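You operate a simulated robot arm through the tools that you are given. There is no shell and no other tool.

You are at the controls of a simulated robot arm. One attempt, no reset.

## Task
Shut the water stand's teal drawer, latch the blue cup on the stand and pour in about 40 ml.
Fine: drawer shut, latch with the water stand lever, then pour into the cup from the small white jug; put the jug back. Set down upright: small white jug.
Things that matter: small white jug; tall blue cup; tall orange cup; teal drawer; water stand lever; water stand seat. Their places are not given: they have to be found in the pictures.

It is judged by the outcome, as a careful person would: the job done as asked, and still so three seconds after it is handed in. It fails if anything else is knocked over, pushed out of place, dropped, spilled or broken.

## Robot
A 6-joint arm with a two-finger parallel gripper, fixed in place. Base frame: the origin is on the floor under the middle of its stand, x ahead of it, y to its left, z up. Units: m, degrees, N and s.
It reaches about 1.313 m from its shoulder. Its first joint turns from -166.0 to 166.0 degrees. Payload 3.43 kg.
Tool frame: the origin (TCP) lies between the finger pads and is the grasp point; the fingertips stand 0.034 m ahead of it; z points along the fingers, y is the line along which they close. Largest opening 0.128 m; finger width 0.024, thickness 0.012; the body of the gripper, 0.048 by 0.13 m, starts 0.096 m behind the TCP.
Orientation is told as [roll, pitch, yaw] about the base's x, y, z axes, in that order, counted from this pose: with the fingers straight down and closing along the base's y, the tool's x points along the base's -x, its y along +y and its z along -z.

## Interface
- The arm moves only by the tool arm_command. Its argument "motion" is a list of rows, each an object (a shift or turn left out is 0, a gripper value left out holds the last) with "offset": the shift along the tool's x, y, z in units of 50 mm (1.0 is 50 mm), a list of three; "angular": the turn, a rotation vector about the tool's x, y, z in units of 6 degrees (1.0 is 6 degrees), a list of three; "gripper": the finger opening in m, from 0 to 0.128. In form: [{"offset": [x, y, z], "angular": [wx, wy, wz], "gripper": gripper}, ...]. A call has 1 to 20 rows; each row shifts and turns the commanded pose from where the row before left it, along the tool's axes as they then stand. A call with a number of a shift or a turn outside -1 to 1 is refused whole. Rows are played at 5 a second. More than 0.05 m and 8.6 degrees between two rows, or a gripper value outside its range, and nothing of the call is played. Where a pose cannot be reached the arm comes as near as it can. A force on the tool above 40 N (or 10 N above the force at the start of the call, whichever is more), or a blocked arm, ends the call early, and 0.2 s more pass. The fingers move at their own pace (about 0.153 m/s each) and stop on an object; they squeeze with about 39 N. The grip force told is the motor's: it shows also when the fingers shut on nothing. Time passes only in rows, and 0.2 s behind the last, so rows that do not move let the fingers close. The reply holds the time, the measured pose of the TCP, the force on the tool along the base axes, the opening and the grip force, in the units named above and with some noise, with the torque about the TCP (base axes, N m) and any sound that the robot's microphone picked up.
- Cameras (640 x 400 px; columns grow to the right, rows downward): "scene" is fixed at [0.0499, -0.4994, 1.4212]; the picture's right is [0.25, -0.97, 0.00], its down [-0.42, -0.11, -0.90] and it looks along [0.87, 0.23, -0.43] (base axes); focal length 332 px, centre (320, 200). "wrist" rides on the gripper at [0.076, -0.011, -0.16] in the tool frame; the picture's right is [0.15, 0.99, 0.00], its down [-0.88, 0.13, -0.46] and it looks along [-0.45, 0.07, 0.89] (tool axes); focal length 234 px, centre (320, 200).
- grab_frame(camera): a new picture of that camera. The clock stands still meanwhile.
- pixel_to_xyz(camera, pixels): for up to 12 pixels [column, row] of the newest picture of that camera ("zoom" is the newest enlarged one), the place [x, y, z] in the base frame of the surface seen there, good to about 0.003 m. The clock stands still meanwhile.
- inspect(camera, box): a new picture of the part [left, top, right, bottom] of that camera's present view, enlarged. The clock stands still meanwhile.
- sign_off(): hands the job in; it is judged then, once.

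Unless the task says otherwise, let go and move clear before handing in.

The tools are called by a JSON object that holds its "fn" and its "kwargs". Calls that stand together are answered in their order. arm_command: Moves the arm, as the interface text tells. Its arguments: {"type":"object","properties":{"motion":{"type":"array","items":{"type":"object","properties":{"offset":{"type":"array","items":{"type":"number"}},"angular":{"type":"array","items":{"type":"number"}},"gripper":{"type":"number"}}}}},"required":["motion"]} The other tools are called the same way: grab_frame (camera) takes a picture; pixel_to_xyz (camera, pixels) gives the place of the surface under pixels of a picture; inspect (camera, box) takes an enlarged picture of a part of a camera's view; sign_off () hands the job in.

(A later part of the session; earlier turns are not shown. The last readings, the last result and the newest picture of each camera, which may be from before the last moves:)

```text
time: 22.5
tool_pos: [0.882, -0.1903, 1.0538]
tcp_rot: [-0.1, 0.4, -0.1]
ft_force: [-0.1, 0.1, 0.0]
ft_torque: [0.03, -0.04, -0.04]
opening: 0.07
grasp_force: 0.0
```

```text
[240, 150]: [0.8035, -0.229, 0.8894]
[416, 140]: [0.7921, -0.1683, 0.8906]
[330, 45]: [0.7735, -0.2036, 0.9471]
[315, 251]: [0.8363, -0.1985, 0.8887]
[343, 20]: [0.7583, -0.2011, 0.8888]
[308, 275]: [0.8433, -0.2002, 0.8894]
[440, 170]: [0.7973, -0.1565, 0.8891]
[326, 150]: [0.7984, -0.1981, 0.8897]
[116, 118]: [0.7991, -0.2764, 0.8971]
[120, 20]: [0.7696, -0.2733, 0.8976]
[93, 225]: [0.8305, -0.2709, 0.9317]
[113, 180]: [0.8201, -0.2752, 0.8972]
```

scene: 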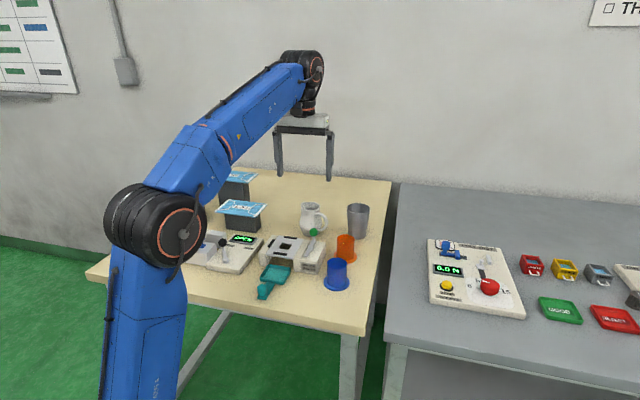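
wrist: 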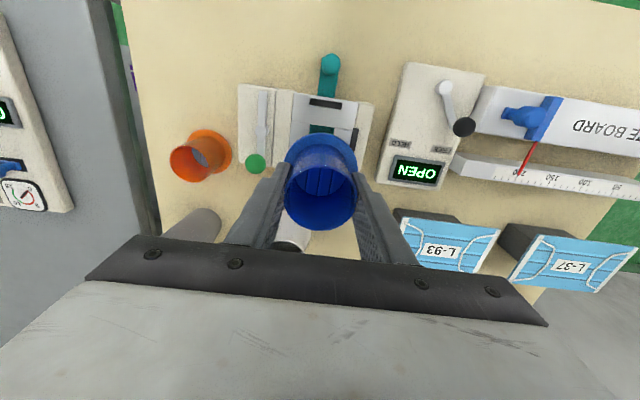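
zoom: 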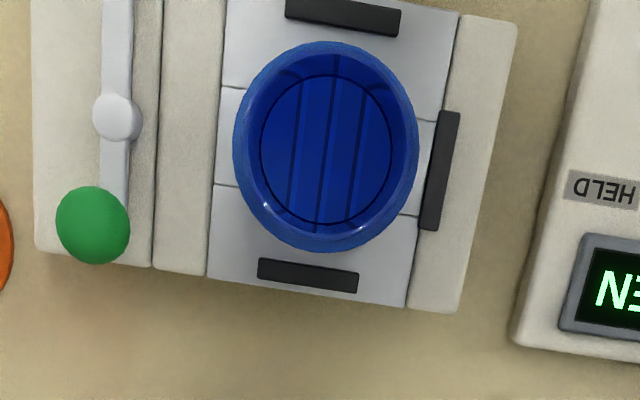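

The cup is centred near (0.800, -0.199); the lever hub is at (0.7995, -0.2755) and the ball at about (0.832, -0.274, 0.922). I'll close the fingers and move to above the gap between ball and cup.

{"fn": "arm_command", "kwargs": {"motion": [{"offset": [0.48, -0.54, 0], "gripper": 0}, {"offset": [0.48, -0.54, 0]}, {"offset": [0, 0, 0]}, {"offset": [0, 0, 0]}]}}

{"fn": "grab_frame", "kwargs": {"camera": "wrist"}}

{"fn": "inspect", "kwargs": {"camera": "scene", "box": [255, 185, 345, 265]}}

```text
time: 23.5
tool_pos: [0.8338, -0.2423, 1.055]
tcp_rot: [-0.1, 0.4, 0.0]
ft_force: [0.7, 0.0, -0.1]
ft_torque: [-0.02, 0.0, -0.03]
opening: 0.0
grasp_force: 33.4
```

```text
taken
```

wrist: 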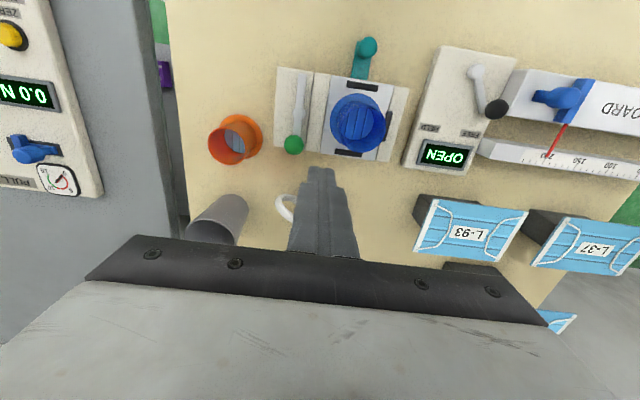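

```text
5.00 times, centred on (300, 225) of scene
```

zoom: 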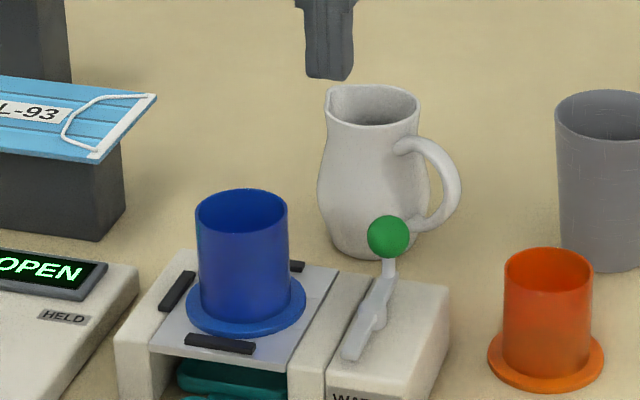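

The fingertips are above the gap between the cup and the green ball. I'll descend to ball height in steps.

{"fn": "arm_command", "kwargs": {"motion": [{"offset": [0, 0, 0.6]}, {"offset": [0, 0, 0.6]}, {"offset": [0, 0, 0.5]}, {"offset": [0, 0, 0.3]}, {"offset": [0, 0, 0.24]}, {"offset": [0, 0, 0]}]}}

{"fn": "inspect", "kwargs": {"camera": "wrist", "box": [230, 60, 410, 200]}}

{"fn": "inspect", "kwargs": {"camera": "scene", "box": [255, 185, 345, 265]}}

```text
time: 24.9
tool_pos: [0.8326, -0.2432, 0.9416]
tcp_rot: [0.0, 0.4, 0.0]
ft_force: [0.9, -0.1, 0.5]
ft_torque: [0.01, -0.04, 0.02]
opening: 0.0001
grasp_force: 33.2
```

```text
2.86 times, centred on (320, 130) of wrist
```

zoom: 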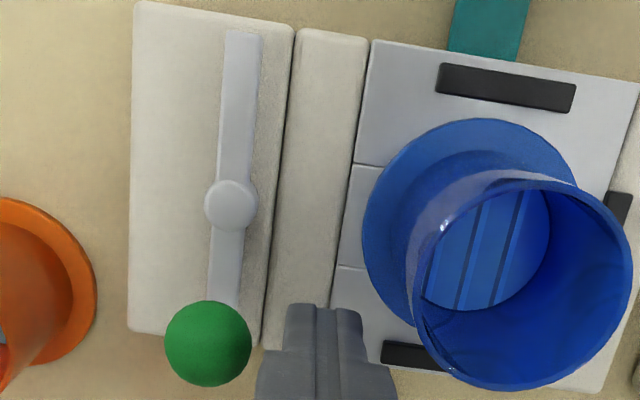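

```text
5.00 times, centred on (300, 225) of scene
```

zoom: 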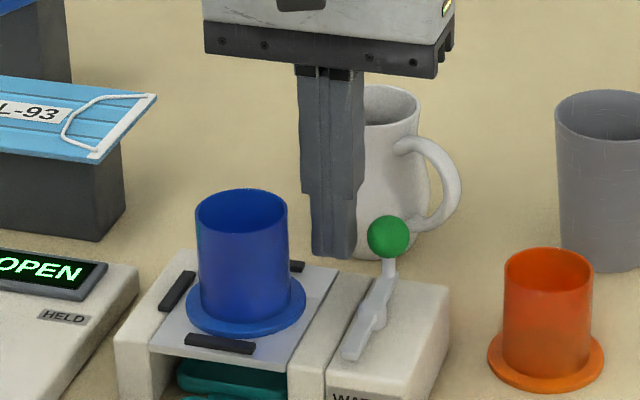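

The fingers are beside the ball at its height. I'll push it toward -y along the arc about the hub, half-way first, watching force and sound.

{"fn": "arm_command", "kwargs": {"motion": [{"offset": [0.012, -0.206, 0]}, {"offset": [-0.092, -0.182, 0]}, {"offset": [-0.04, -0.202, 0]}, {"offset": [0.012, -0.204, 0]}, {"offset": [0, 0, 0]}]}}

{"fn": "inspect", "kwargs": {"camera": "wrist", "box": [230, 60, 410, 200]}}

{"fn": "inspect", "kwargs": {"camera": "scene", "box": [255, 185, 345, 265]}}

```text
time: 26.1
tool_pos: [0.8391, -0.2831, 0.94]
tcp_rot: [0.1, 0.4, 0.1]
ft_force: [0.6, 0.7, -0.2]
ft_torque: [0.03, 0.02, 0.01]
opening: 0.0
grasp_force: 33.3
```

```text
2.86 times, centred on (320, 130) of wrist
```

zoom: 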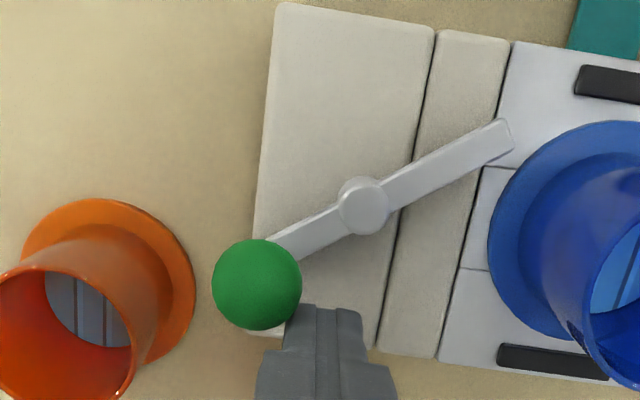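

```text
5.00 times, centred on (300, 225) of scene
```

zoom: 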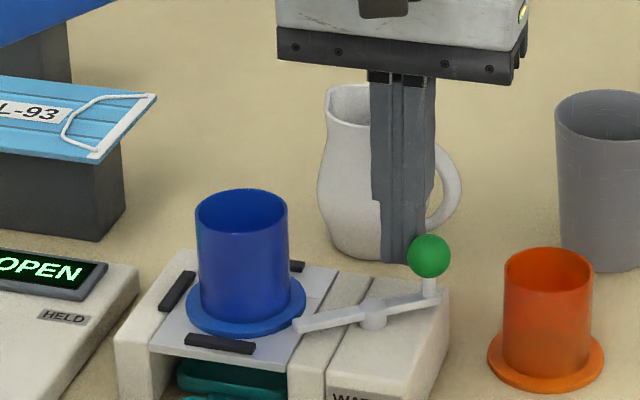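

The lever turned about its hub as expected (no load), with the bar now close to the flange. I'll continue along the arc toward 90°.

{"fn": "arm_command", "kwargs": {"motion": [{"offset": [0.064, -0.194, 0]}, {"offset": [0.112, -0.172, 0]}, {"offset": [0.077, -0.068, 0]}, {"offset": [0, 0, 0]}]}}

{"fn": "inspect", "kwargs": {"camera": "wrist", "box": [230, 60, 410, 200]}}

{"fn": "inspect", "kwargs": {"camera": "scene", "box": [255, 185, 345, 265]}}

```text
time: 27.1
tool_pos: [0.8254, -0.3043, 0.9406]
tcp_rot: [-0.1, 0.3, 0.0]
ft_force: [1.7, 0.3, 0.1]
ft_torque: [0.0, 0.02, 0.02]
opening: 0.0
grasp_force: 33.0
```

```text
2.86 times, centred on (320, 130) of wrist
```

zoom: 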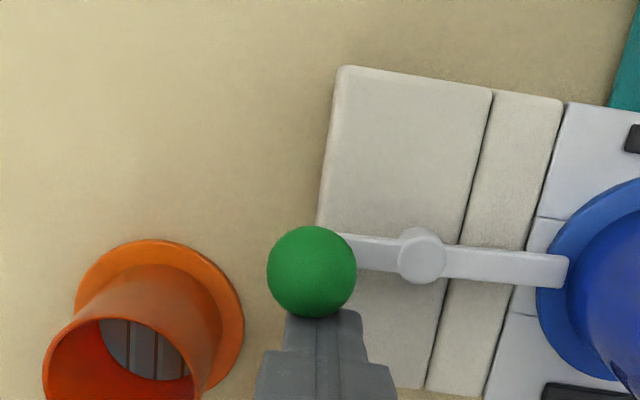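

```text
5.00 times, centred on (300, 225) of scene
```

zoom: 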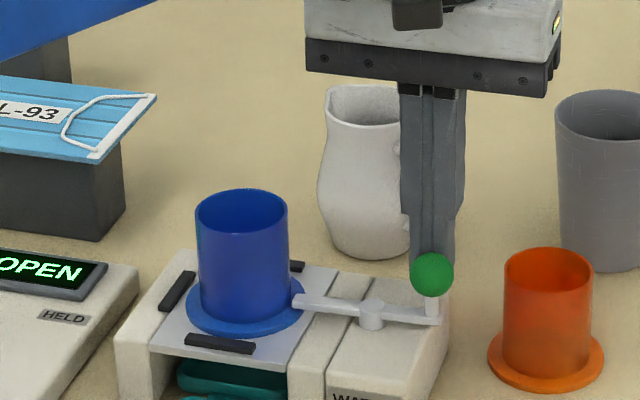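

The bar now lies over the flange at (560,270), nearly perpendicular. I'll keep pushing gently toward -x to find the lever's stop.

{"fn": "arm_command", "kwargs": {"motion": [{"offset": [0.06, -0.03, 0]}, {"offset": [0.06, -0.02, 0]}, {"offset": [0, 0, 0]}]}}

```text
time: 27.9
tool_pos: [0.823, -0.3048, 0.9419]
tcp_rot: [0.1, 0.1, 0.1]
ft_force: [18.5, 6.5, -0.8]
ft_torque: [0.32, -0.39, -0.02]
opening: 0.0
grasp_force: 33.3
stopped in row 3: the force on the tool passed its limit at 41 N (the readings are from after the stop); the commanded pose is now the measured one
```

The lever met its stop (41 N at x≈0.823). I'll back the fingers away toward +x, rise, and look.

{"fn": "arm_command", "kwargs": {"motion": [{"offset": [-0.3, 0, 0]}, {"offset": [-0.2, 0, -0.4]}, {"offset": [0, 0, -0.9]}, {"offset": [0, 0, -0.9]}, {"offset": [-0.3, 0.9, 0]}, {"offset": [-0.3, 0.9, 0]}]}}

{"fn": "inspect", "kwargs": {"camera": "scene", "box": [255, 185, 345, 265]}}

{"fn": "inspect", "kwargs": {"camera": "wrist", "box": [220, 20, 400, 160]}}

```text
time: 29.3
tool_pos: [0.877, -0.2152, 1.0509]
tcp_rot: [0.1, 0.1, 0.0]
ft_force: [0.7, 0.2, 0.0]
ft_torque: [0.04, -0.04, -0.01]
opening: 0.0
grasp_force: 33.3
```

```text
5.00 times, centred on (300, 225) of scene
```

zoom: 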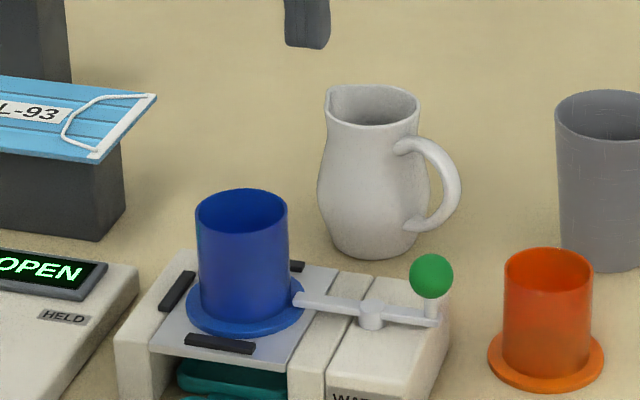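

```text
2.86 times, centred on (310, 90) of wrist
```

zoom: 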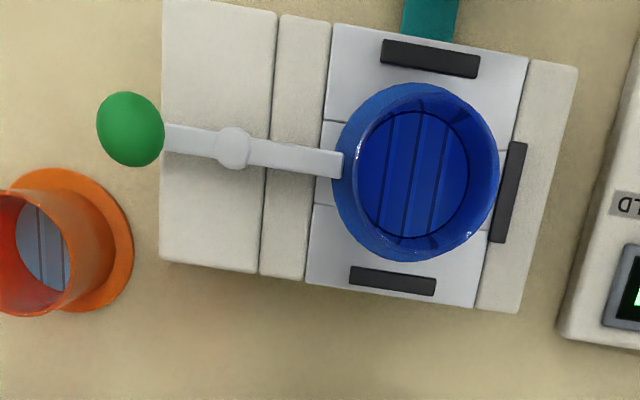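

The bar presses over the flange and the cup and stand have not moved; the drawer is still in. Next I check the wall and table-back distance before moving the camera over the jug.

{"fn": "pixel_to_xyz", "kwargs": {"camera": "scene", "pixels": [[340, 150], [260, 140], [300, 175], [370, 182], [350, 100]]}}

{"fn": "grab_frame", "kwargs": {"camera": "scene"}}

```text
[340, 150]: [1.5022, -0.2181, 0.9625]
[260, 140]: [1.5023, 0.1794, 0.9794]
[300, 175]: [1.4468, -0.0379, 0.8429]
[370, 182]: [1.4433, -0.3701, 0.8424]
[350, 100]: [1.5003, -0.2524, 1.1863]
```

```text
taken
```

scene: 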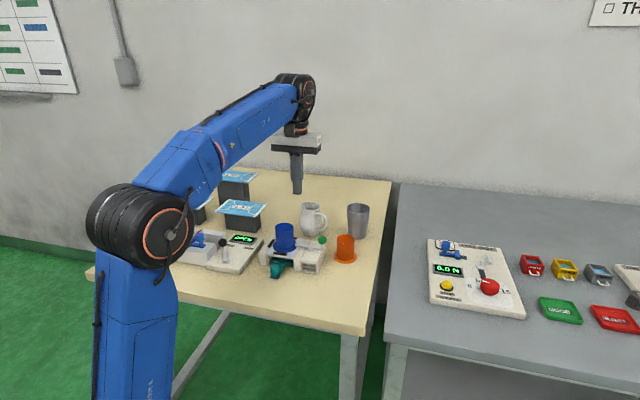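

The wall is at x = 1.5, so there is room. I'll move the camera above the jug, opening the fingers on the way.

{"fn": "arm_command", "kwargs": {"motion": [{"offset": [-0.77, 0, -0.05], "gripper": 0.1}, {"offset": [-0.77, 0, -0.05]}, {"offset": [-0.77, 0, -0.05]}, {"offset": [-0.77, 0, -0.05]}, {"offset": [0, 0, 0]}]}}

{"fn": "inspect", "kwargs": {"camera": "wrist", "box": [250, 40, 390, 160]}}

```text
time: 30.5
tool_pos: [1.0265, -0.2137, 1.0521]
tcp_rot: [0.0, -0.1, 0.1]
ft_force: [-0.2, 0.5, 0.4]
ft_torque: [0.0, 0.01, 0.02]
opening: 0.1003
grasp_force: 0.1
out of reach, approached as far as the arm can: row 4
```

```text
3.33 times, centred on (320, 100) of wrist
```

zoom: 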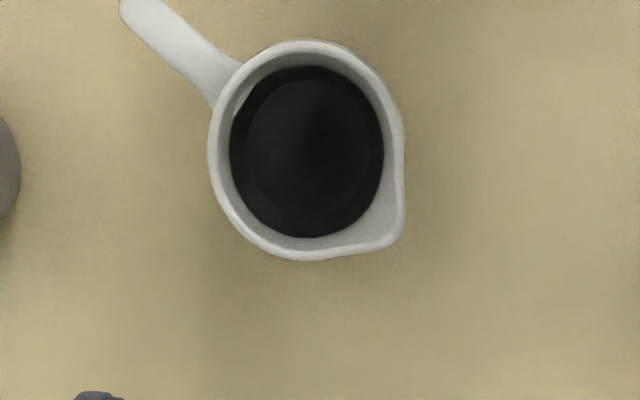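

This shows the jug from straight above with its spout tip at (395,240) and handle toward (140,10). I'll measure rim points, spout and water.

{"fn": "pixel_to_xyz", "kwargs": {"camera": "zoom", "pixels": [[308, 46], [214, 145], [398, 150], [392, 242], [300, 256], [245, 75], [165, 40], [205, 75], [308, 150], [340, 180], [270, 180], [308, 110]]}}

{"fn": "inspect", "kwargs": {"camera": "wrist", "box": [230, 0, 410, 140]}}

```text
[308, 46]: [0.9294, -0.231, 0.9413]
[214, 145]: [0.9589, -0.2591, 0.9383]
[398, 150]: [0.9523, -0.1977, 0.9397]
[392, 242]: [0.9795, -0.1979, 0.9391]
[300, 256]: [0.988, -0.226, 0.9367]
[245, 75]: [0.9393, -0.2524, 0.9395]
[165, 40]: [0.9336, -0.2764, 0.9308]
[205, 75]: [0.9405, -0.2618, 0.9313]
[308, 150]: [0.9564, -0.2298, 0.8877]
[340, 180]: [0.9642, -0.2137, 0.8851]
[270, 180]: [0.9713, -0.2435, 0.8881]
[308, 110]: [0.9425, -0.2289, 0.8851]
```

```text
2.86 times, centred on (320, 70) of wrist
```

zoom: 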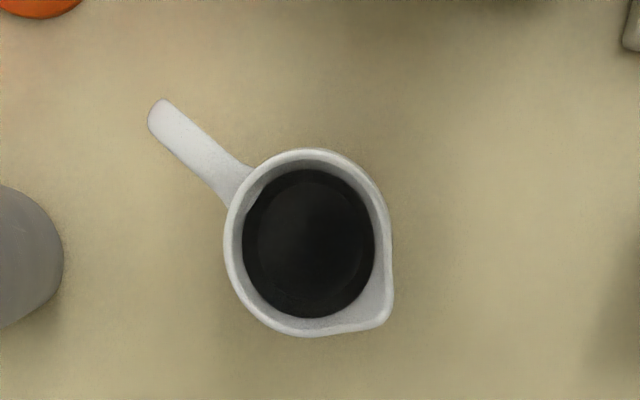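

The jug's axis is at about (0.9585, -0.230) with the spout toward ~60° and water level at z≈0.886. I'll move over it and turn the gripper so it closes across the spout–handle line (yaw +60°).

{"fn": "arm_command", "kwargs": {"motion": [{"offset": [0.68, -0.163, -0.2], "gripper": 0.11}, {"offset": [0.68, -0.163, -0.2]}, {"angular": [0, 0, -1]}, {"angular": [0, 0, -1]}, {"angular": [0, 0, -1]}, {"angular": [0, 0, -1]}, {"angular": [0, 0, -1]}, {"angular": [0, 0, -1]}, {"angular": [0, 0, -1]}, {"angular": [0, 0, -1]}, {"angular": [0, 0, -1]}, {"angular": [0, 0, -1]}, {"offset": [0, 0, 0]}]}}

{"fn": "grab_frame", "kwargs": {"camera": "wrist"}}

{"fn": "grab_frame", "kwargs": {"camera": "scene"}}

```text
time: 33.3
tool_pos: [0.9614, -0.2313, 1.0769]
tcp_rot: [0.1, 0.0, 60.1]
ft_force: [1.1, 0.6, 0.1]
ft_torque: [-0.02, -0.03, 0.02]
opening: 0.1099
grasp_force: 0.1
```

```text
taken
```

wrist: 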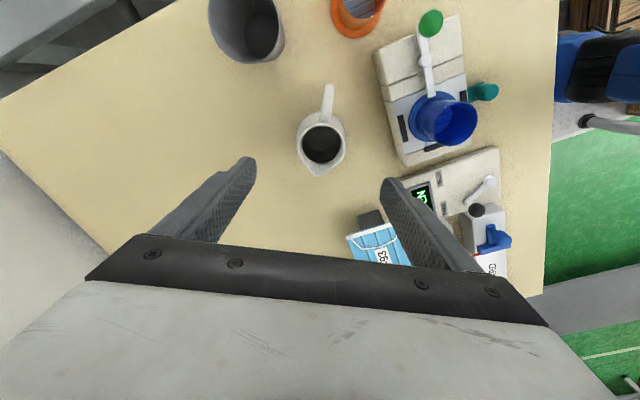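

```text
taken
```

scene: 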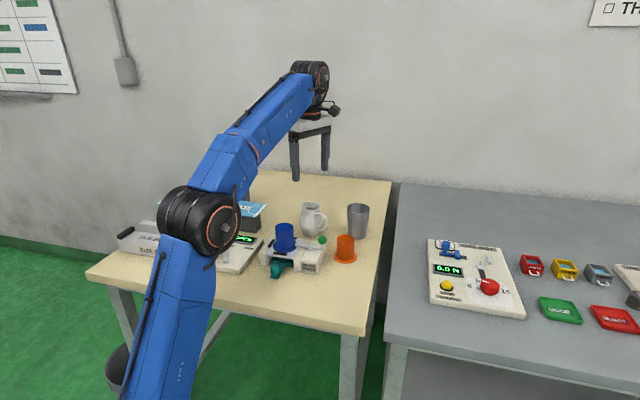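

Yaw is 60° and the handle lines up with the gripper's axis. Now I'll tilt the gripper 30° back toward the handle side while it is still high.

{"fn": "arm_command", "kwargs": {"motion": [{"angular": [0, -1, 0]}, {"angular": [0, -1, 0]}, {"angular": [0, -1, 0]}, {"angular": [0, -1, 0]}, {"angular": [0, -1, 0]}, {"offset": [0, 0, 0]}]}}

{"fn": "grab_frame", "kwargs": {"camera": "wrist"}}

{"fn": "inspect", "kwargs": {"camera": "scene", "box": [230, 110, 400, 270]}}

```text
time: 34.7
tool_pos: [0.9607, -0.2331, 1.0767]
tcp_rot: [0.1, -30.1, 59.9]
ft_force: [0.1, 0.4, 0.3]
ft_torque: [-0.01, -0.01, -0.02]
opening: 0.11
grasp_force: 0.1
```

```text
taken
```

wrist: 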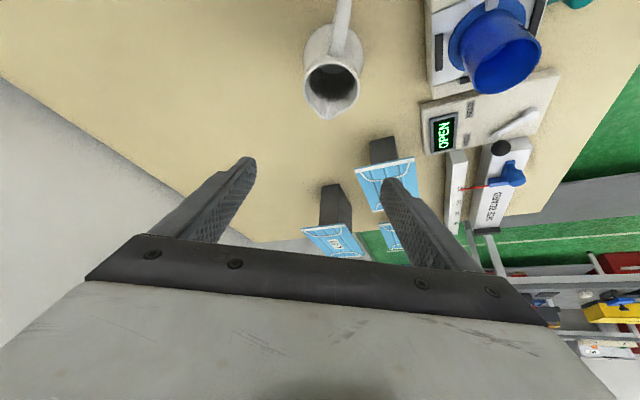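

```text
2.50 times, centred on (315, 190) of scene
```

zoom: 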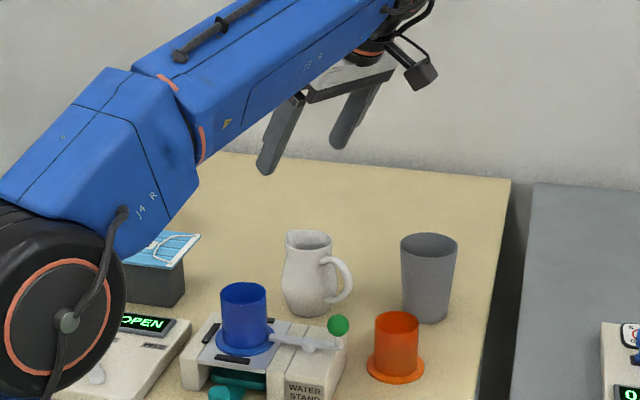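

The gripper is tilted 30° with the camera block on the handle side. I'll descend vertically 0.10 m with a small sideways correction, then check the alignment.

{"fn": "arm_command", "kwargs": {"motion": [{"offset": [0.333, 0.05, 0.577]}, {"offset": [0.333, 0, 0.577]}, {"offset": [0.333, 0, 0.577]}, {"offset": [0, 0, 0]}]}}

{"fn": "grab_frame", "kwargs": {"camera": "wrist"}}

{"fn": "inspect", "kwargs": {"camera": "scene", "box": [230, 110, 400, 270]}}

```text
time: 35.7
tool_pos: [0.9593, -0.2291, 0.977]
tcp_rot: [0.1, -30.0, 60.0]
ft_force: [0.2, 0.3, 0.0]
ft_torque: [0.02, -0.01, 0.01]
opening: 0.1101
grasp_force: 0.0
```

```text
taken
```

wrist: 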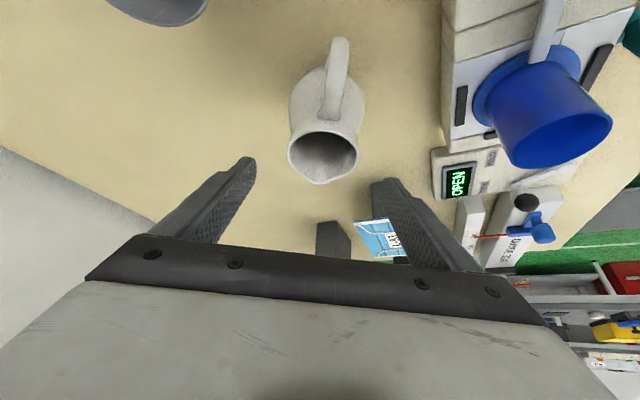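

```text
2.50 times, centred on (315, 190) of scene
```

zoom: 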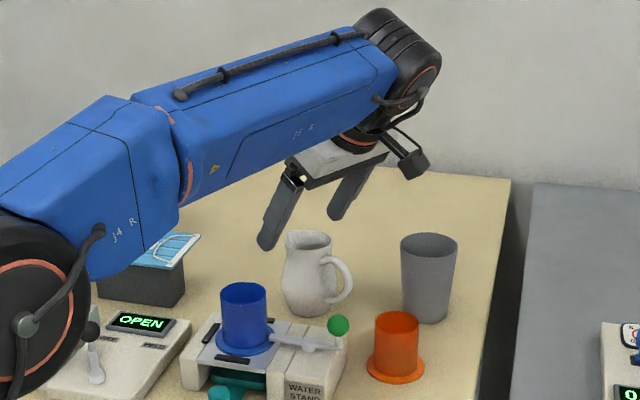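

The jug lies between the fingers, which are still above its rim. The forearm now passes over the left part of the table, so I'll check its height there before going lower.

{"fn": "pixel_to_xyz", "kwargs": {"camera": "zoom", "pixels": [[40, 330], [100, 340], [150, 250], [190, 195], [20, 250], [300, 120], [420, 160], [265, 245], [335, 218], [130, 180]]}}

{"fn": "grab_frame", "kwargs": {"camera": "scene"}}

```text
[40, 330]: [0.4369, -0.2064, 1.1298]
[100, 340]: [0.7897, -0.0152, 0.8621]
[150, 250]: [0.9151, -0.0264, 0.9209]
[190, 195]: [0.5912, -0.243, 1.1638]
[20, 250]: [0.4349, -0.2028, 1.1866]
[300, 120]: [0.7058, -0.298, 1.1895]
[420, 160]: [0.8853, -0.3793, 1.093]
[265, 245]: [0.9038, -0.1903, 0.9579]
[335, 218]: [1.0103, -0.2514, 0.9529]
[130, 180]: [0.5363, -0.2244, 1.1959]
```

```text
taken
```

scene: 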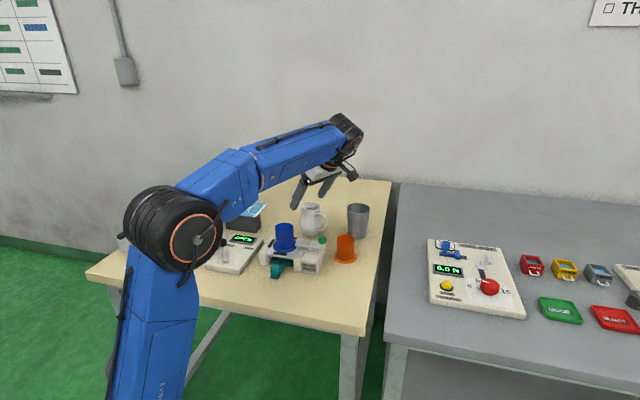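

The forearm is above z 1.1 everywhere over the table, so there is ample clearance. I'll descend a further 0.05 m and check again.

{"fn": "arm_command", "kwargs": {"motion": [{"offset": [0.25, 0, 0.433]}, {"offset": [0.25, 0, 0.433]}, {"offset": [0, 0, 0]}]}}

{"fn": "grab_frame", "kwargs": {"camera": "wrist"}}

{"fn": "inspect", "kwargs": {"camera": "scene", "box": [270, 140, 390, 250]}}

```text
time: 36.5
tool_pos: [0.957, -0.2302, 0.9242]
tcp_rot: [0.1, -30.0, 59.9]
ft_force: [-0.5, -0.2, -0.2]
ft_torque: [0.0, 0.01, 0.01]
opening: 0.1101
grasp_force: 0.0
```

```text
taken
```

wrist: 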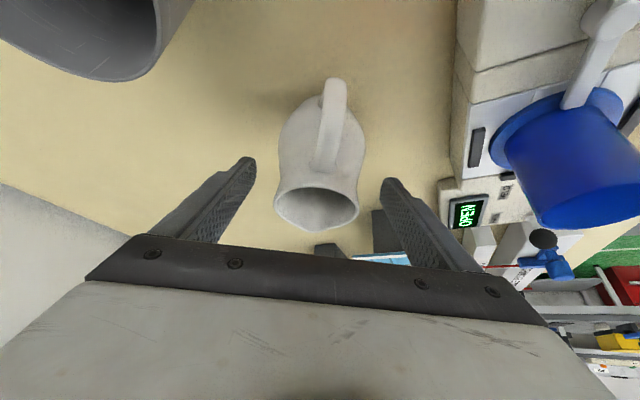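

```text
3.64 times, centred on (330, 195) of scene
```

zoom: 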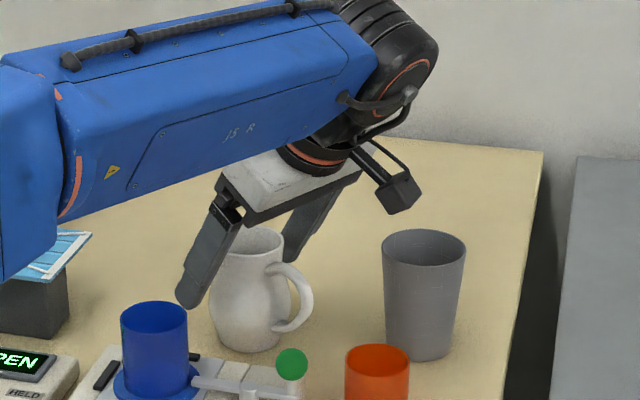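

Alignment holds: the jug sits midway between the fingers at (320,170). I'll descend the last 39 mm to grasp height.

{"fn": "arm_command", "kwargs": {"motion": [{"offset": [0.13, 0, 0.225]}, {"offset": [0.13, 0, 0.225]}, {"offset": [0.13, 0, 0.225]}, {"offset": [0, 0, 0]}]}}

{"fn": "grab_frame", "kwargs": {"camera": "wrist"}}

{"fn": "inspect", "kwargs": {"camera": "scene", "box": [270, 140, 390, 250]}}

```text
time: 37.5
tool_pos: [0.956, -0.2303, 0.8889]
tcp_rot: [0.2, -30.0, 59.9]
ft_force: [-0.4, 0.5, 0.4]
ft_torque: [-0.03, -0.01, 0.0]
opening: 0.1099
grasp_force: 0.1
```

```text
taken
```

wrist: 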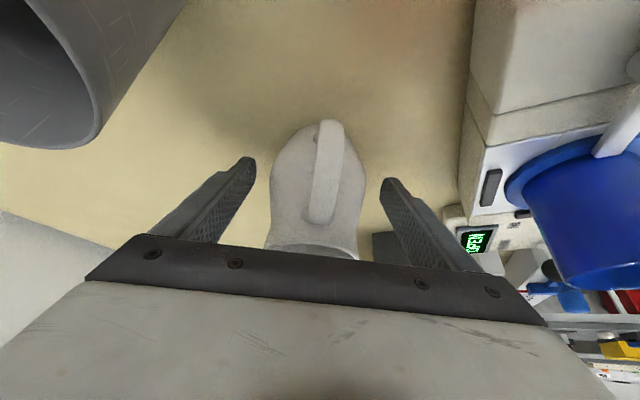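

```text
3.64 times, centred on (330, 195) of scene
```

zoom: 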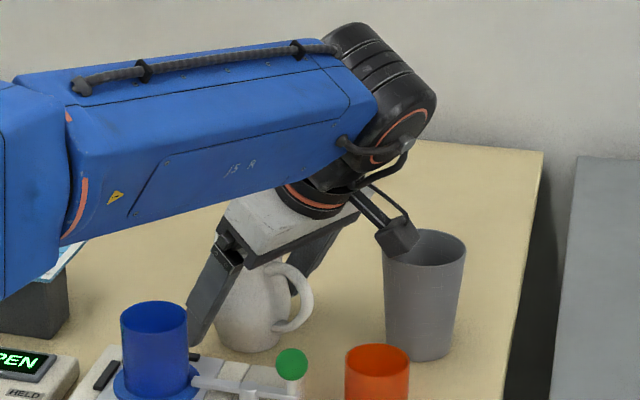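

The jug is centred between the fingers ((270..365) against finger tips at 252 and 383). I'll close on the body.

{"fn": "arm_command", "kwargs": {"motion": [{"gripper": 0.085}, {"gripper": 0.078}, {"gripper": 0.06}, {"gripper": 0.05}, {"gripper": 0.05}, {"gripper": 0.05}]}}

{"fn": "inspect", "kwargs": {"camera": "wrist", "box": [200, 80, 440, 260]}}

```text
time: 38.9
tool_pos: [0.9568, -0.2305, 0.8885]
tcp_rot: [0.1, -29.9, 60.0]
ft_force: [0.2, -0.1, 0.2]
ft_torque: [-0.01, 0.01, 0.01]
opening: 0.0749
grasp_force: 39.1
```

```text
2.22 times, centred on (320, 170) of wrist
```

zoom: 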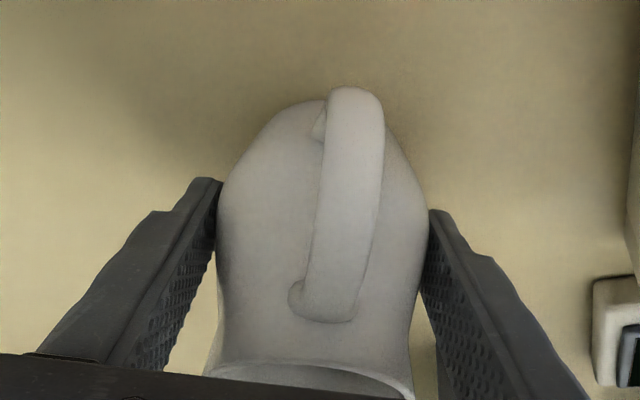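

The jug is held at 0.075 m with 39 N. I'll lift it slowly straight up a little and check that it comes along level.

{"fn": "arm_command", "kwargs": {"motion": [{"offset": [-0.05, 0, -0.087]}, {"offset": [-0.1, 0, -0.173]}, {"offset": [-0.1, 0, -0.173]}, {"offset": [0, 0, 0]}, {"offset": [0, 0, 0]}]}}

{"fn": "inspect", "kwargs": {"camera": "wrist", "box": [200, 80, 440, 260]}}

{"fn": "inspect", "kwargs": {"camera": "scene", "box": [270, 140, 390, 250]}}

```text
time: 40.1
tool_pos: [0.9568, -0.23, 0.9121]
tcp_rot: [0.2, -30.0, 59.9]
ft_force: [0.1, 0.1, -4.0]
ft_torque: [-0.02, -0.01, -0.02]
opening: 0.0748
grasp_force: 39.0
```

```text
2.22 times, centred on (320, 170) of wrist
```

zoom: 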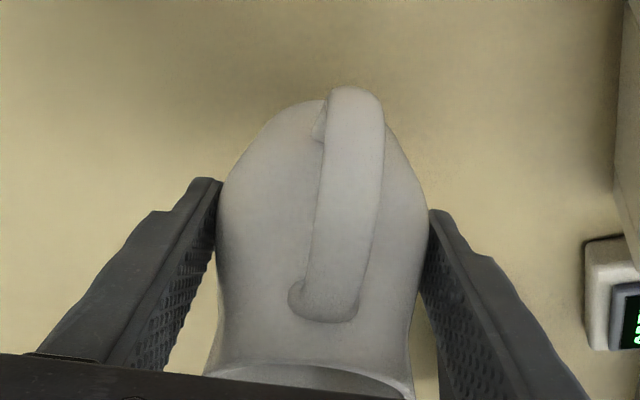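

```text
3.64 times, centred on (330, 195) of scene
```

zoom: 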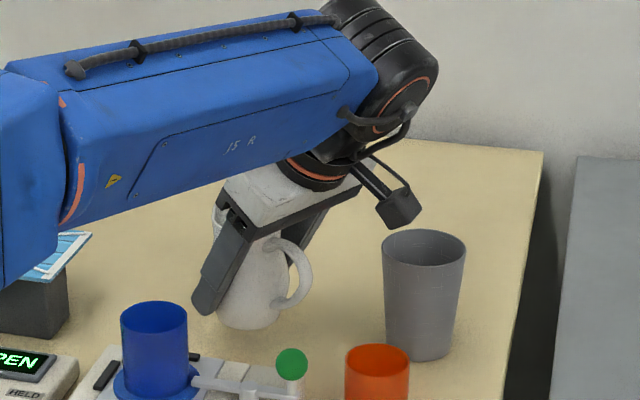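

The jug lifted cleanly, upright, weighing about 4 N. I'll raise it to z≈1.06 to clear the cup and lever.

{"fn": "arm_command", "kwargs": {"motion": [{"offset": [-0.2, 0, -0.346]}, {"offset": [-0.25, 0, -0.433]}, {"offset": [-0.25, 0, -0.433]}, {"offset": [-0.25, 0, -0.433]}, {"offset": [-0.25, 0, -0.433]}, {"offset": [-0.25, 0, -0.433]}, {"offset": [0, 0, 0]}]}}

{"fn": "grab_frame", "kwargs": {"camera": "scene"}}

```text
time: 41.7
tool_pos: [0.9563, -0.2312, 1.0575]
tcp_rot: [0.1, -30.0, 59.8]
ft_force: [-0.2, -0.7, -3.3]
ft_torque: [0.0, -0.03, 0.04]
opening: 0.0745
grasp_force: 39.4
```

```text
taken
```

scene: 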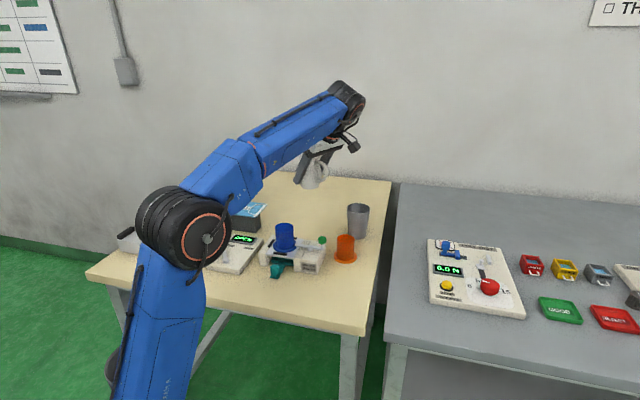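

The jug is clear of everything. I'll turn it about the vertical by -60° so the spout points to +x.

{"fn": "arm_command", "kwargs": {"motion": [{"angular": [0.25, 0, 0.433]}, {"angular": [0.5, 0, 0.866]}, {"angular": [0.5, 0, 0.866]}, {"angular": [0.5, 0, 0.866]}, {"angular": [0.5, 0, 0.866]}, {"angular": [0.5, 0, 0.866]}, {"angular": [0.5, 0, 0.866]}, {"angular": [0.5, 0, 0.866]}, {"angular": [0.5, 0, 0.866]}, {"angular": [0.5, 0, 0.866]}, {"angular": [0.25, 0, 0.433]}, {"offset": [0, 0, 0]}]}}

{"fn": "grab_frame", "kwargs": {"camera": "wrist"}}

{"fn": "grab_frame", "kwargs": {"camera": "scene"}}

```text
time: 44.3
tool_pos: [0.9581, -0.2311, 1.0577]
tcp_rot: [0.0, -29.9, -0.1]
ft_force: [0.2, -0.2, -3.2]
ft_torque: [-0.02, 0.0, -0.03]
opening: 0.0744
grasp_force: 38.9
```

```text
taken
```

wrist: 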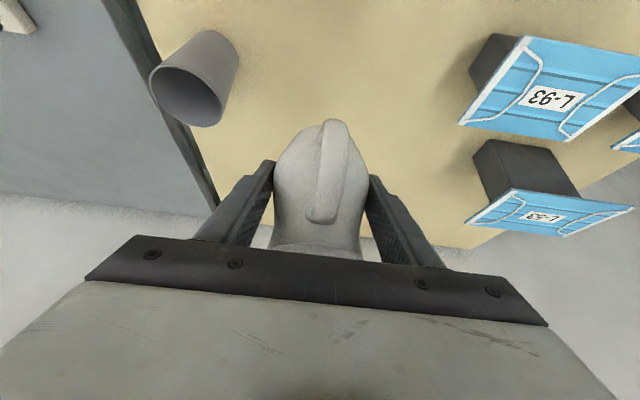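

```text
taken
```

scene: 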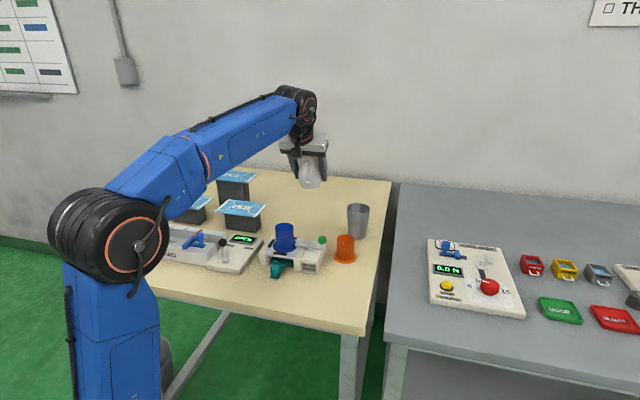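

The spout now points +x (handle toward the base) and the grip is steady. I'll carry it over to the base side of the cup, at x≈0.72.

{"fn": "arm_command", "kwargs": {"motion": [{"offset": [0.2, 0.03, -0.115]}, {"offset": [0.412, 0.064, -0.238]}, {"offset": [0.412, 0.064, -0.238]}, {"offset": [0.412, 0.064, -0.238]}, {"offset": [0.412, 0.064, -0.238]}, {"offset": [0.412, 0.064, -0.238]}, {"offset": [0.412, 0.064, -0.238]}, {"offset": [0.412, 0.064, -0.238]}, {"offset": [0.412, 0.064, -0.238]}, {"offset": [0.412, 0.064, -0.238]}, {"offset": [0.212, 0.034, -0.123]}, {"offset": [0, 0, 0]}]}}

{"fn": "grab_frame", "kwargs": {"camera": "wrist"}}

{"fn": "inspect", "kwargs": {"camera": "scene", "box": [220, 140, 360, 280]}}

```text
time: 46.9
tool_pos: [0.7194, -0.1967, 1.0571]
tcp_rot: [0.1, -29.9, -0.1]
ft_force: [-0.5, 0.2, -3.1]
ft_torque: [0.0, 0.0, 0.01]
opening: 0.0749
grasp_force: 39.6
```

```text
taken
```

wrist: 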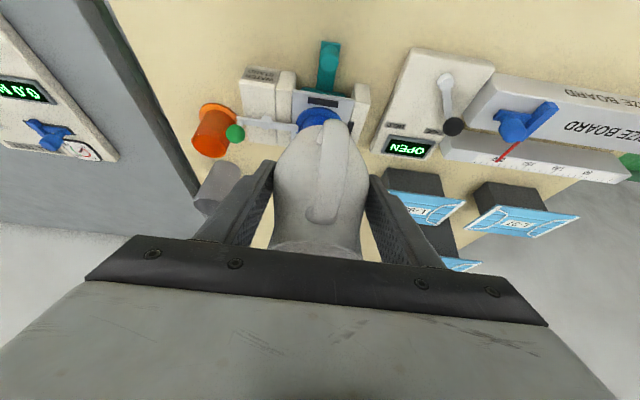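

```text
2.86 times, centred on (290, 210) of scene
```

zoom: 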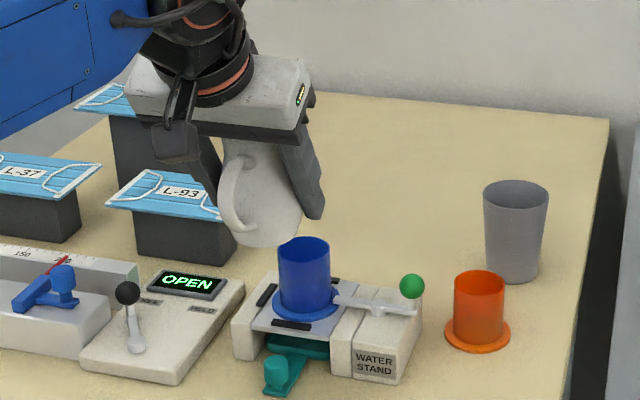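

All steady; the jug is just behind the cup (scene zoom (265,200) vs cup (305,275)). I'll tilt it 40° toward +x while still high — well before any pour should start — and look.

{"fn": "arm_command", "kwargs": {"motion": [{"angular": [0, 0.5, 0]}, {"angular": [0, 1, 0]}, {"angular": [0, 1, 0]}, {"angular": [0, 1, 0]}, {"angular": [0, 1, 0]}, {"angular": [0, 1, 0]}, {"angular": [0, 0.667, 0]}, {"angular": [0, 0.5, 0]}, {"offset": [0, 0, 0]}]}}

{"fn": "grab_frame", "kwargs": {"camera": "wrist"}}

{"fn": "inspect", "kwargs": {"camera": "scene", "box": [220, 140, 360, 280]}}

```text
time: 48.9
tool_pos: [0.7197, -0.1983, 1.0581]
tcp_rot: [0.1, 10.2, 0.1]
ft_force: [-0.3, -0.1, -4.0]
ft_torque: [-0.01, 0.05, 0.0]
opening: 0.0747
grasp_force: 39.3
```

```text
taken
```

wrist: 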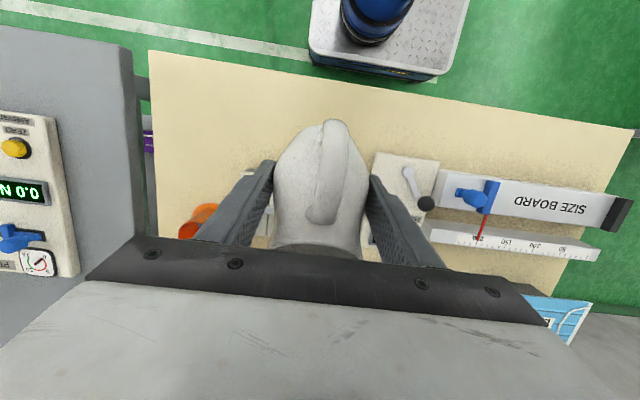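

```text
2.86 times, centred on (290, 210) of scene
```

zoom: 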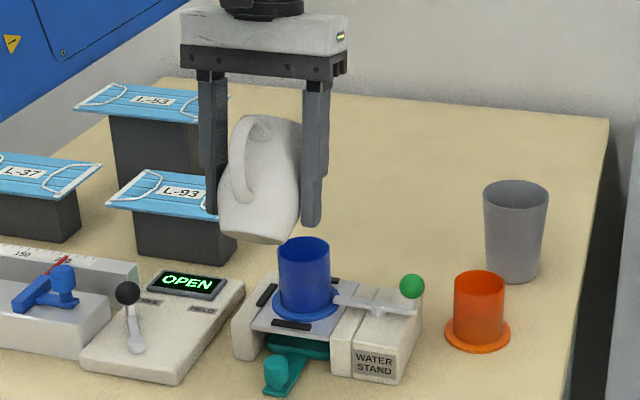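

The jug turns with the gripper without slipping (θ≈40°). I'll lower it so the spout tip comes to about (0.788, -0.199, 0.970), just over the cup's mouth.

{"fn": "arm_command", "kwargs": {"motion": [{"offset": [-0.107, -0.005, 0.494]}, {"offset": [-0.107, -0.005, 0.494]}, {"offset": [-0.107, -0.005, 0.494]}, {"offset": [-0.107, -0.005, 0.494]}, {"offset": [0, 0, 0]}]}}

{"fn": "inspect", "kwargs": {"camera": "scene", "box": [240, 170, 350, 270]}}

{"fn": "grab_frame", "kwargs": {"camera": "wrist"}}

```text
time: 50.1
tool_pos: [0.7256, -0.1976, 0.9596]
tcp_rot: [0.1, 10.1, 0.1]
ft_force: [-0.4, -0.4, -4.0]
ft_torque: [0.0, 0.01, 0.04]
opening: 0.0745
grasp_force: 39.2
```

```text
4.00 times, centred on (295, 220) of scene
```

zoom: 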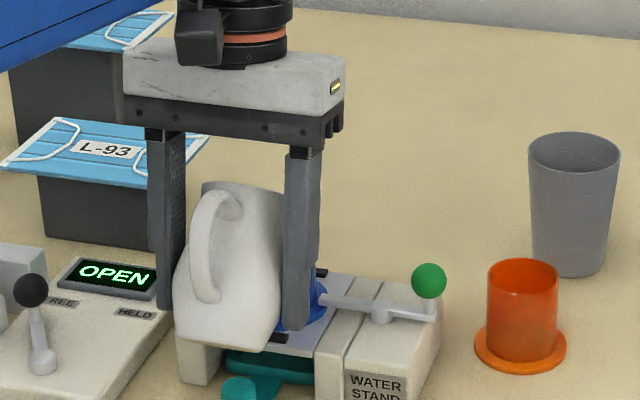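

```text
taken
```

wrist: 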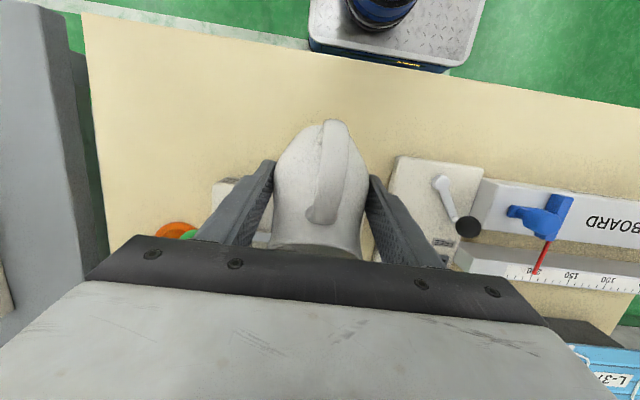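

The jug hides the cup from the scene camera, so I'll pour in small tilt steps, reading weight and sound, and check the cup from above in between. First to θ = 50° with the spout tip kept in place.

{"fn": "arm_command", "kwargs": {"motion": [{"offset": [0.042, 0, -0.106], "angular": [0, 0.833, 0]}, {"offset": [0.042, 0, -0.106], "angular": [0, 0.833, 0]}, {"offset": [0, 0, 0]}, {"offset": [0, 0, 0]}, {"offset": [0, 0, 0]}]}}

{"fn": "inspect", "kwargs": {"camera": "scene", "box": [240, 170, 350, 270]}}

```text
time: 51.3
tool_pos: [0.721, -0.1993, 0.9696]
tcp_rot: [0.1, 20.1, 0.0]
ft_force: [0.8, -0.7, -3.7]
ft_torque: [0.02, -0.01, 0.0]
opening: 0.0748
grasp_force: 39.8
```

```text
4.00 times, centred on (295, 220) of scene
```

zoom: 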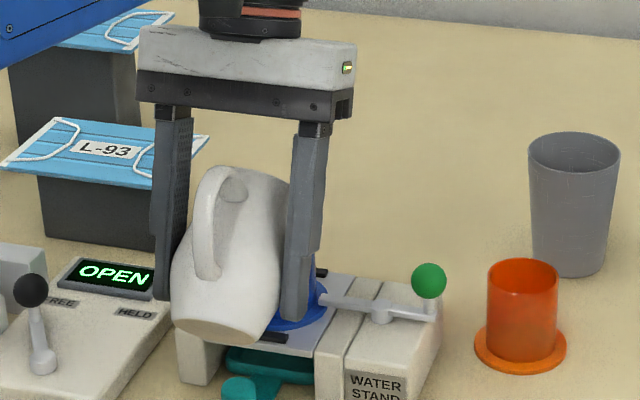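

Nothing poured yet (weight still about 3.7–4 N, no sound). I'll go to θ = 54° and hold for a second.

{"fn": "arm_command", "kwargs": {"motion": [{"offset": [0.033, 0, -0.085], "angular": [0, 0.667, 0]}, {"offset": [0, 0, 0]}, {"offset": [0, 0, 0]}, {"offset": [0, 0, 0]}, {"offset": [0, 0, 0]}]}}

{"fn": "inspect", "kwargs": {"camera": "wrist", "box": [200, 80, 440, 260]}}

```text
time: 52.5
tool_pos: [0.7213, -0.1986, 0.9748]
tcp_rot: [0.0, 24.1, 0.1]
ft_force: [-0.6, 0.4, -2.0]
ft_torque: [0.01, 0.01, -0.02]
opening: 0.0747
grasp_force: 38.7
```

```text
2.22 times, centred on (320, 170) of wrist
```

zoom: 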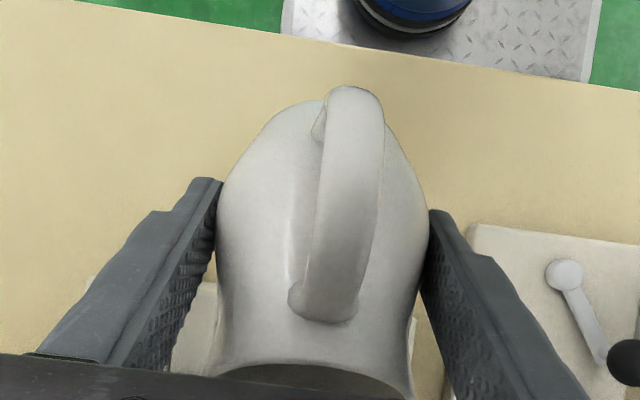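

The reading of -2.0 N is lower than before; I'll take a few more readings at this angle to see whether that's noise or outflow.

{"fn": "arm_command", "kwargs": {"motion": [{"offset": [0, 0, 0]}]}}

{"fn": "arm_command", "kwargs": {"motion": [{"offset": [0, 0, 0]}]}}

{"fn": "arm_command", "kwargs": {"motion": [{"offset": [0, 0, 0]}]}}

```text
time: 52.9
tool_pos: [0.7215, -0.2005, 0.9736]
tcp_rot: [0.1, 24.1, -0.1]
ft_force: [0.3, 0.7, -2.4]
ft_torque: [-0.05, 0.01, -0.01]
opening: 0.0747
grasp_force: 38.9
```

```text
time: 53.3
tool_pos: [0.7208, -0.1998, 0.9743]
tcp_rot: [0.2, 24.1, 0.0]
ft_force: [0.7, -0.1, -3.6]
ft_torque: [0.0, -0.08, 0.02]
opening: 0.0748
grasp_force: 39.2
```

```text
time: 53.7
tool_pos: [0.7212, -0.1995, 0.9745]
tcp_rot: [0.1, 24.1, 0.0]
ft_force: [0.6, 0.4, -3.2]
ft_torque: [-0.04, -0.02, 0.02]
opening: 0.0748
grasp_force: 39.0
```

The force noise is about ±0.7 N, too coarse to tell. I'll tilt to θ = 57°, hold, then tip back and check the cup from above.

{"fn": "arm_command", "kwargs": {"motion": [{"offset": [0.022, 0, -0.065], "angular": [0, 0.5, 0]}, {"offset": [0, 0, 0]}, {"offset": [0, 0, 0]}, {"offset": [0, 0, 0]}, {"offset": [0, 0, 0]}]}}

{"fn": "inspect", "kwargs": {"camera": "scene", "box": [270, 200, 340, 260]}}

{"fn": "inspect", "kwargs": {"camera": "wrist", "box": [230, 180, 400, 260]}}

```text
time: 54.9
tool_pos: [0.7214, -0.1996, 0.9776]
tcp_rot: [0.1, 27.1, 0.0]
ft_force: [-0.4, -0.1, -3.2]
ft_torque: [0.0, -0.05, 0.01]
opening: 0.0746
grasp_force: 38.9
```

```text
6.67 times, centred on (305, 230) of scene
```

zoom: 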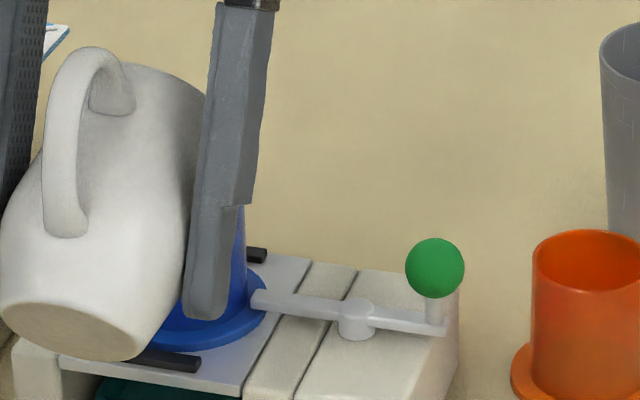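

```text
3.76 times, centred on (315, 220) of wrist
```

zoom: 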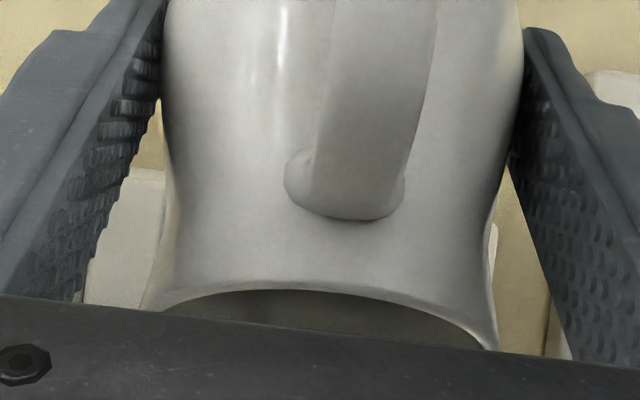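

{"fn": "pixel_to_xyz", "kwargs": {"camera": "zoom", "pixels": [[330, 300], [300, 315], [400, 325], [250, 305], [330, 320], [350, 287], [200, 300], [480, 335]]}}

```text
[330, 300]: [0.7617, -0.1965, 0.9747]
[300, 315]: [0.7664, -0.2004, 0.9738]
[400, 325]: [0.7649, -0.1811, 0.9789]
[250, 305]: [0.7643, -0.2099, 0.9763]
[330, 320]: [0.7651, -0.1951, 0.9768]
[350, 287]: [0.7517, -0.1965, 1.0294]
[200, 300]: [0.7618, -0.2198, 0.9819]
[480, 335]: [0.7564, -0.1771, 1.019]
```

I can't tell from here whether it has started. I'll tip back to 40°, rise, and carry the jug past the cup so the wrist camera looks down into it.

{"fn": "arm_command", "kwargs": {"motion": [{"angular": [0, -0.944, 0]}, {"angular": [0, -0.944, 0]}, {"angular": [0, -0.944, 0]}, {"offset": [0, 0, 0]}, {"offset": [0.098, 0, -0.558]}, {"offset": [0.098, 0, -0.558]}, {"offset": [0.098, 0, -0.558]}, {"offset": [-0.67, 0.03, -0.118]}, {"offset": [-0.67, 0.03, -0.118]}, {"offset": [-0.67, 0.03, -0.118]}, {"offset": [-0.67, 0.03, -0.118]}, {"offset": [-0.67, 0.03, -0.118]}, {"offset": [0, 0, 0]}]}}

{"fn": "grab_frame", "kwargs": {"camera": "wrist"}}

{"fn": "inspect", "kwargs": {"camera": "scene", "box": [240, 170, 350, 280]}}

```text
time: 57.7
tool_pos: [0.8919, -0.1926, 1.0576]
tcp_rot: [0.1, 9.7, 0.0]
ft_force: [-1.1, -0.1, -4.0]
ft_torque: [-0.01, -0.02, 0.02]
opening: 0.0749
grasp_force: 38.9
out of reach, approached as far as the arm can: row 12
```

```text
taken
```

wrist: 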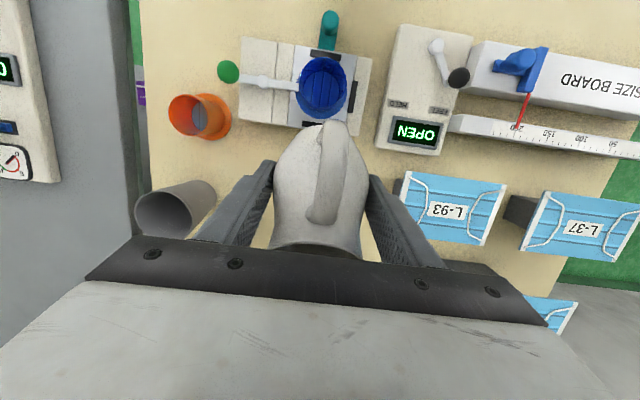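

```text
3.64 times, centred on (295, 225) of scene
```

zoom: 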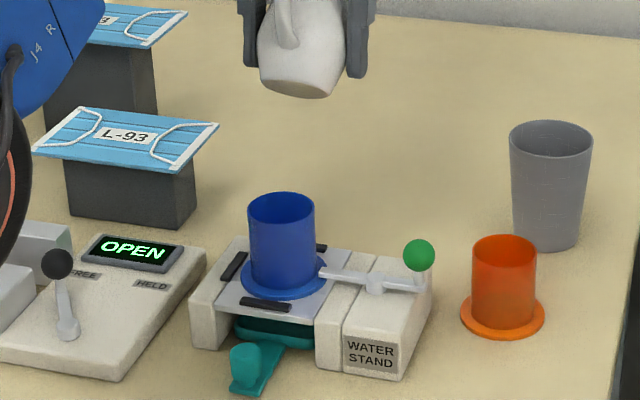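

The wrist camera now sees the cup at (321,88). I'll zoom in and measure what's at the bottom.

{"fn": "inspect", "kwargs": {"camera": "wrist", "box": [280, 40, 370, 130]}}

{"fn": "pixel_to_xyz", "kwargs": {"camera": "zoom", "pixels": [[290, 220], [270, 190], [300, 170], [330, 200], [310, 240], [280, 240], [250, 210], [340, 230], [295, 200], [290, 75], [190, 200], [400, 190]]}}

```text
4.44 times, centred on (325, 85) of wrist
```

zoom: 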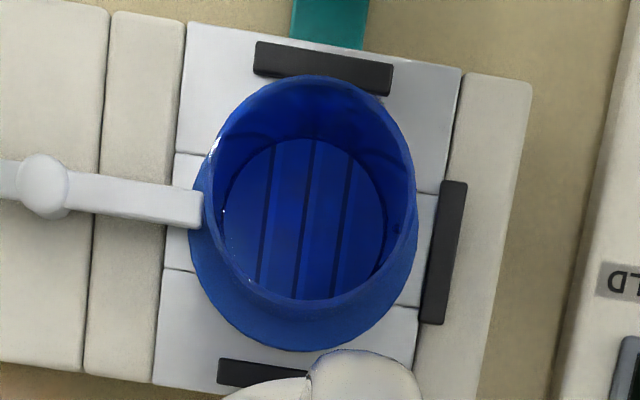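

```text
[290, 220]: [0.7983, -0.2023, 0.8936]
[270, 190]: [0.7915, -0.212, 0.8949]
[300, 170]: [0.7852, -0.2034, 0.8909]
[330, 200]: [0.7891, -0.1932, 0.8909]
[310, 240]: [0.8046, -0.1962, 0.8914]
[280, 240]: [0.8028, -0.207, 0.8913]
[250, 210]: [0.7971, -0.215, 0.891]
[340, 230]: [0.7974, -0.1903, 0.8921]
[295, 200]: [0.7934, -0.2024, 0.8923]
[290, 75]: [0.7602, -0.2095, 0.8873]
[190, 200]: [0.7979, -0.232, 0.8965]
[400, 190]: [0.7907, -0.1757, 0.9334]
```

The cup's floor reads z≈0.892, so at most a couple of millilitres have gone in. I'll go back to the pouring place.

{"fn": "arm_command", "kwargs": {"motion": [{"offset": [0.667, -0.024, 0.118]}, {"offset": [0.667, -0.024, 0.118]}, {"offset": [0.667, -0.024, 0.118]}, {"offset": [0.667, -0.024, 0.118]}, {"offset": [0.667, -0.024, 0.118]}, {"offset": [-0.087, 0, 0.495]}, {"offset": [-0.087, 0, 0.495]}, {"offset": [-0.087, 0, 0.495]}, {"offset": [-0.087, 0, 0.495]}, {"offset": [0, 0, 0]}]}}

```text
time: 59.9
tool_pos: [0.72, -0.1987, 0.9573]
tcp_rot: [0.0, 10.0, 0.0]
ft_force: [0.1, 0.2, -3.4]
ft_torque: [-0.02, -0.01, 0.01]
opening: 0.075
grasp_force: 39.6
```

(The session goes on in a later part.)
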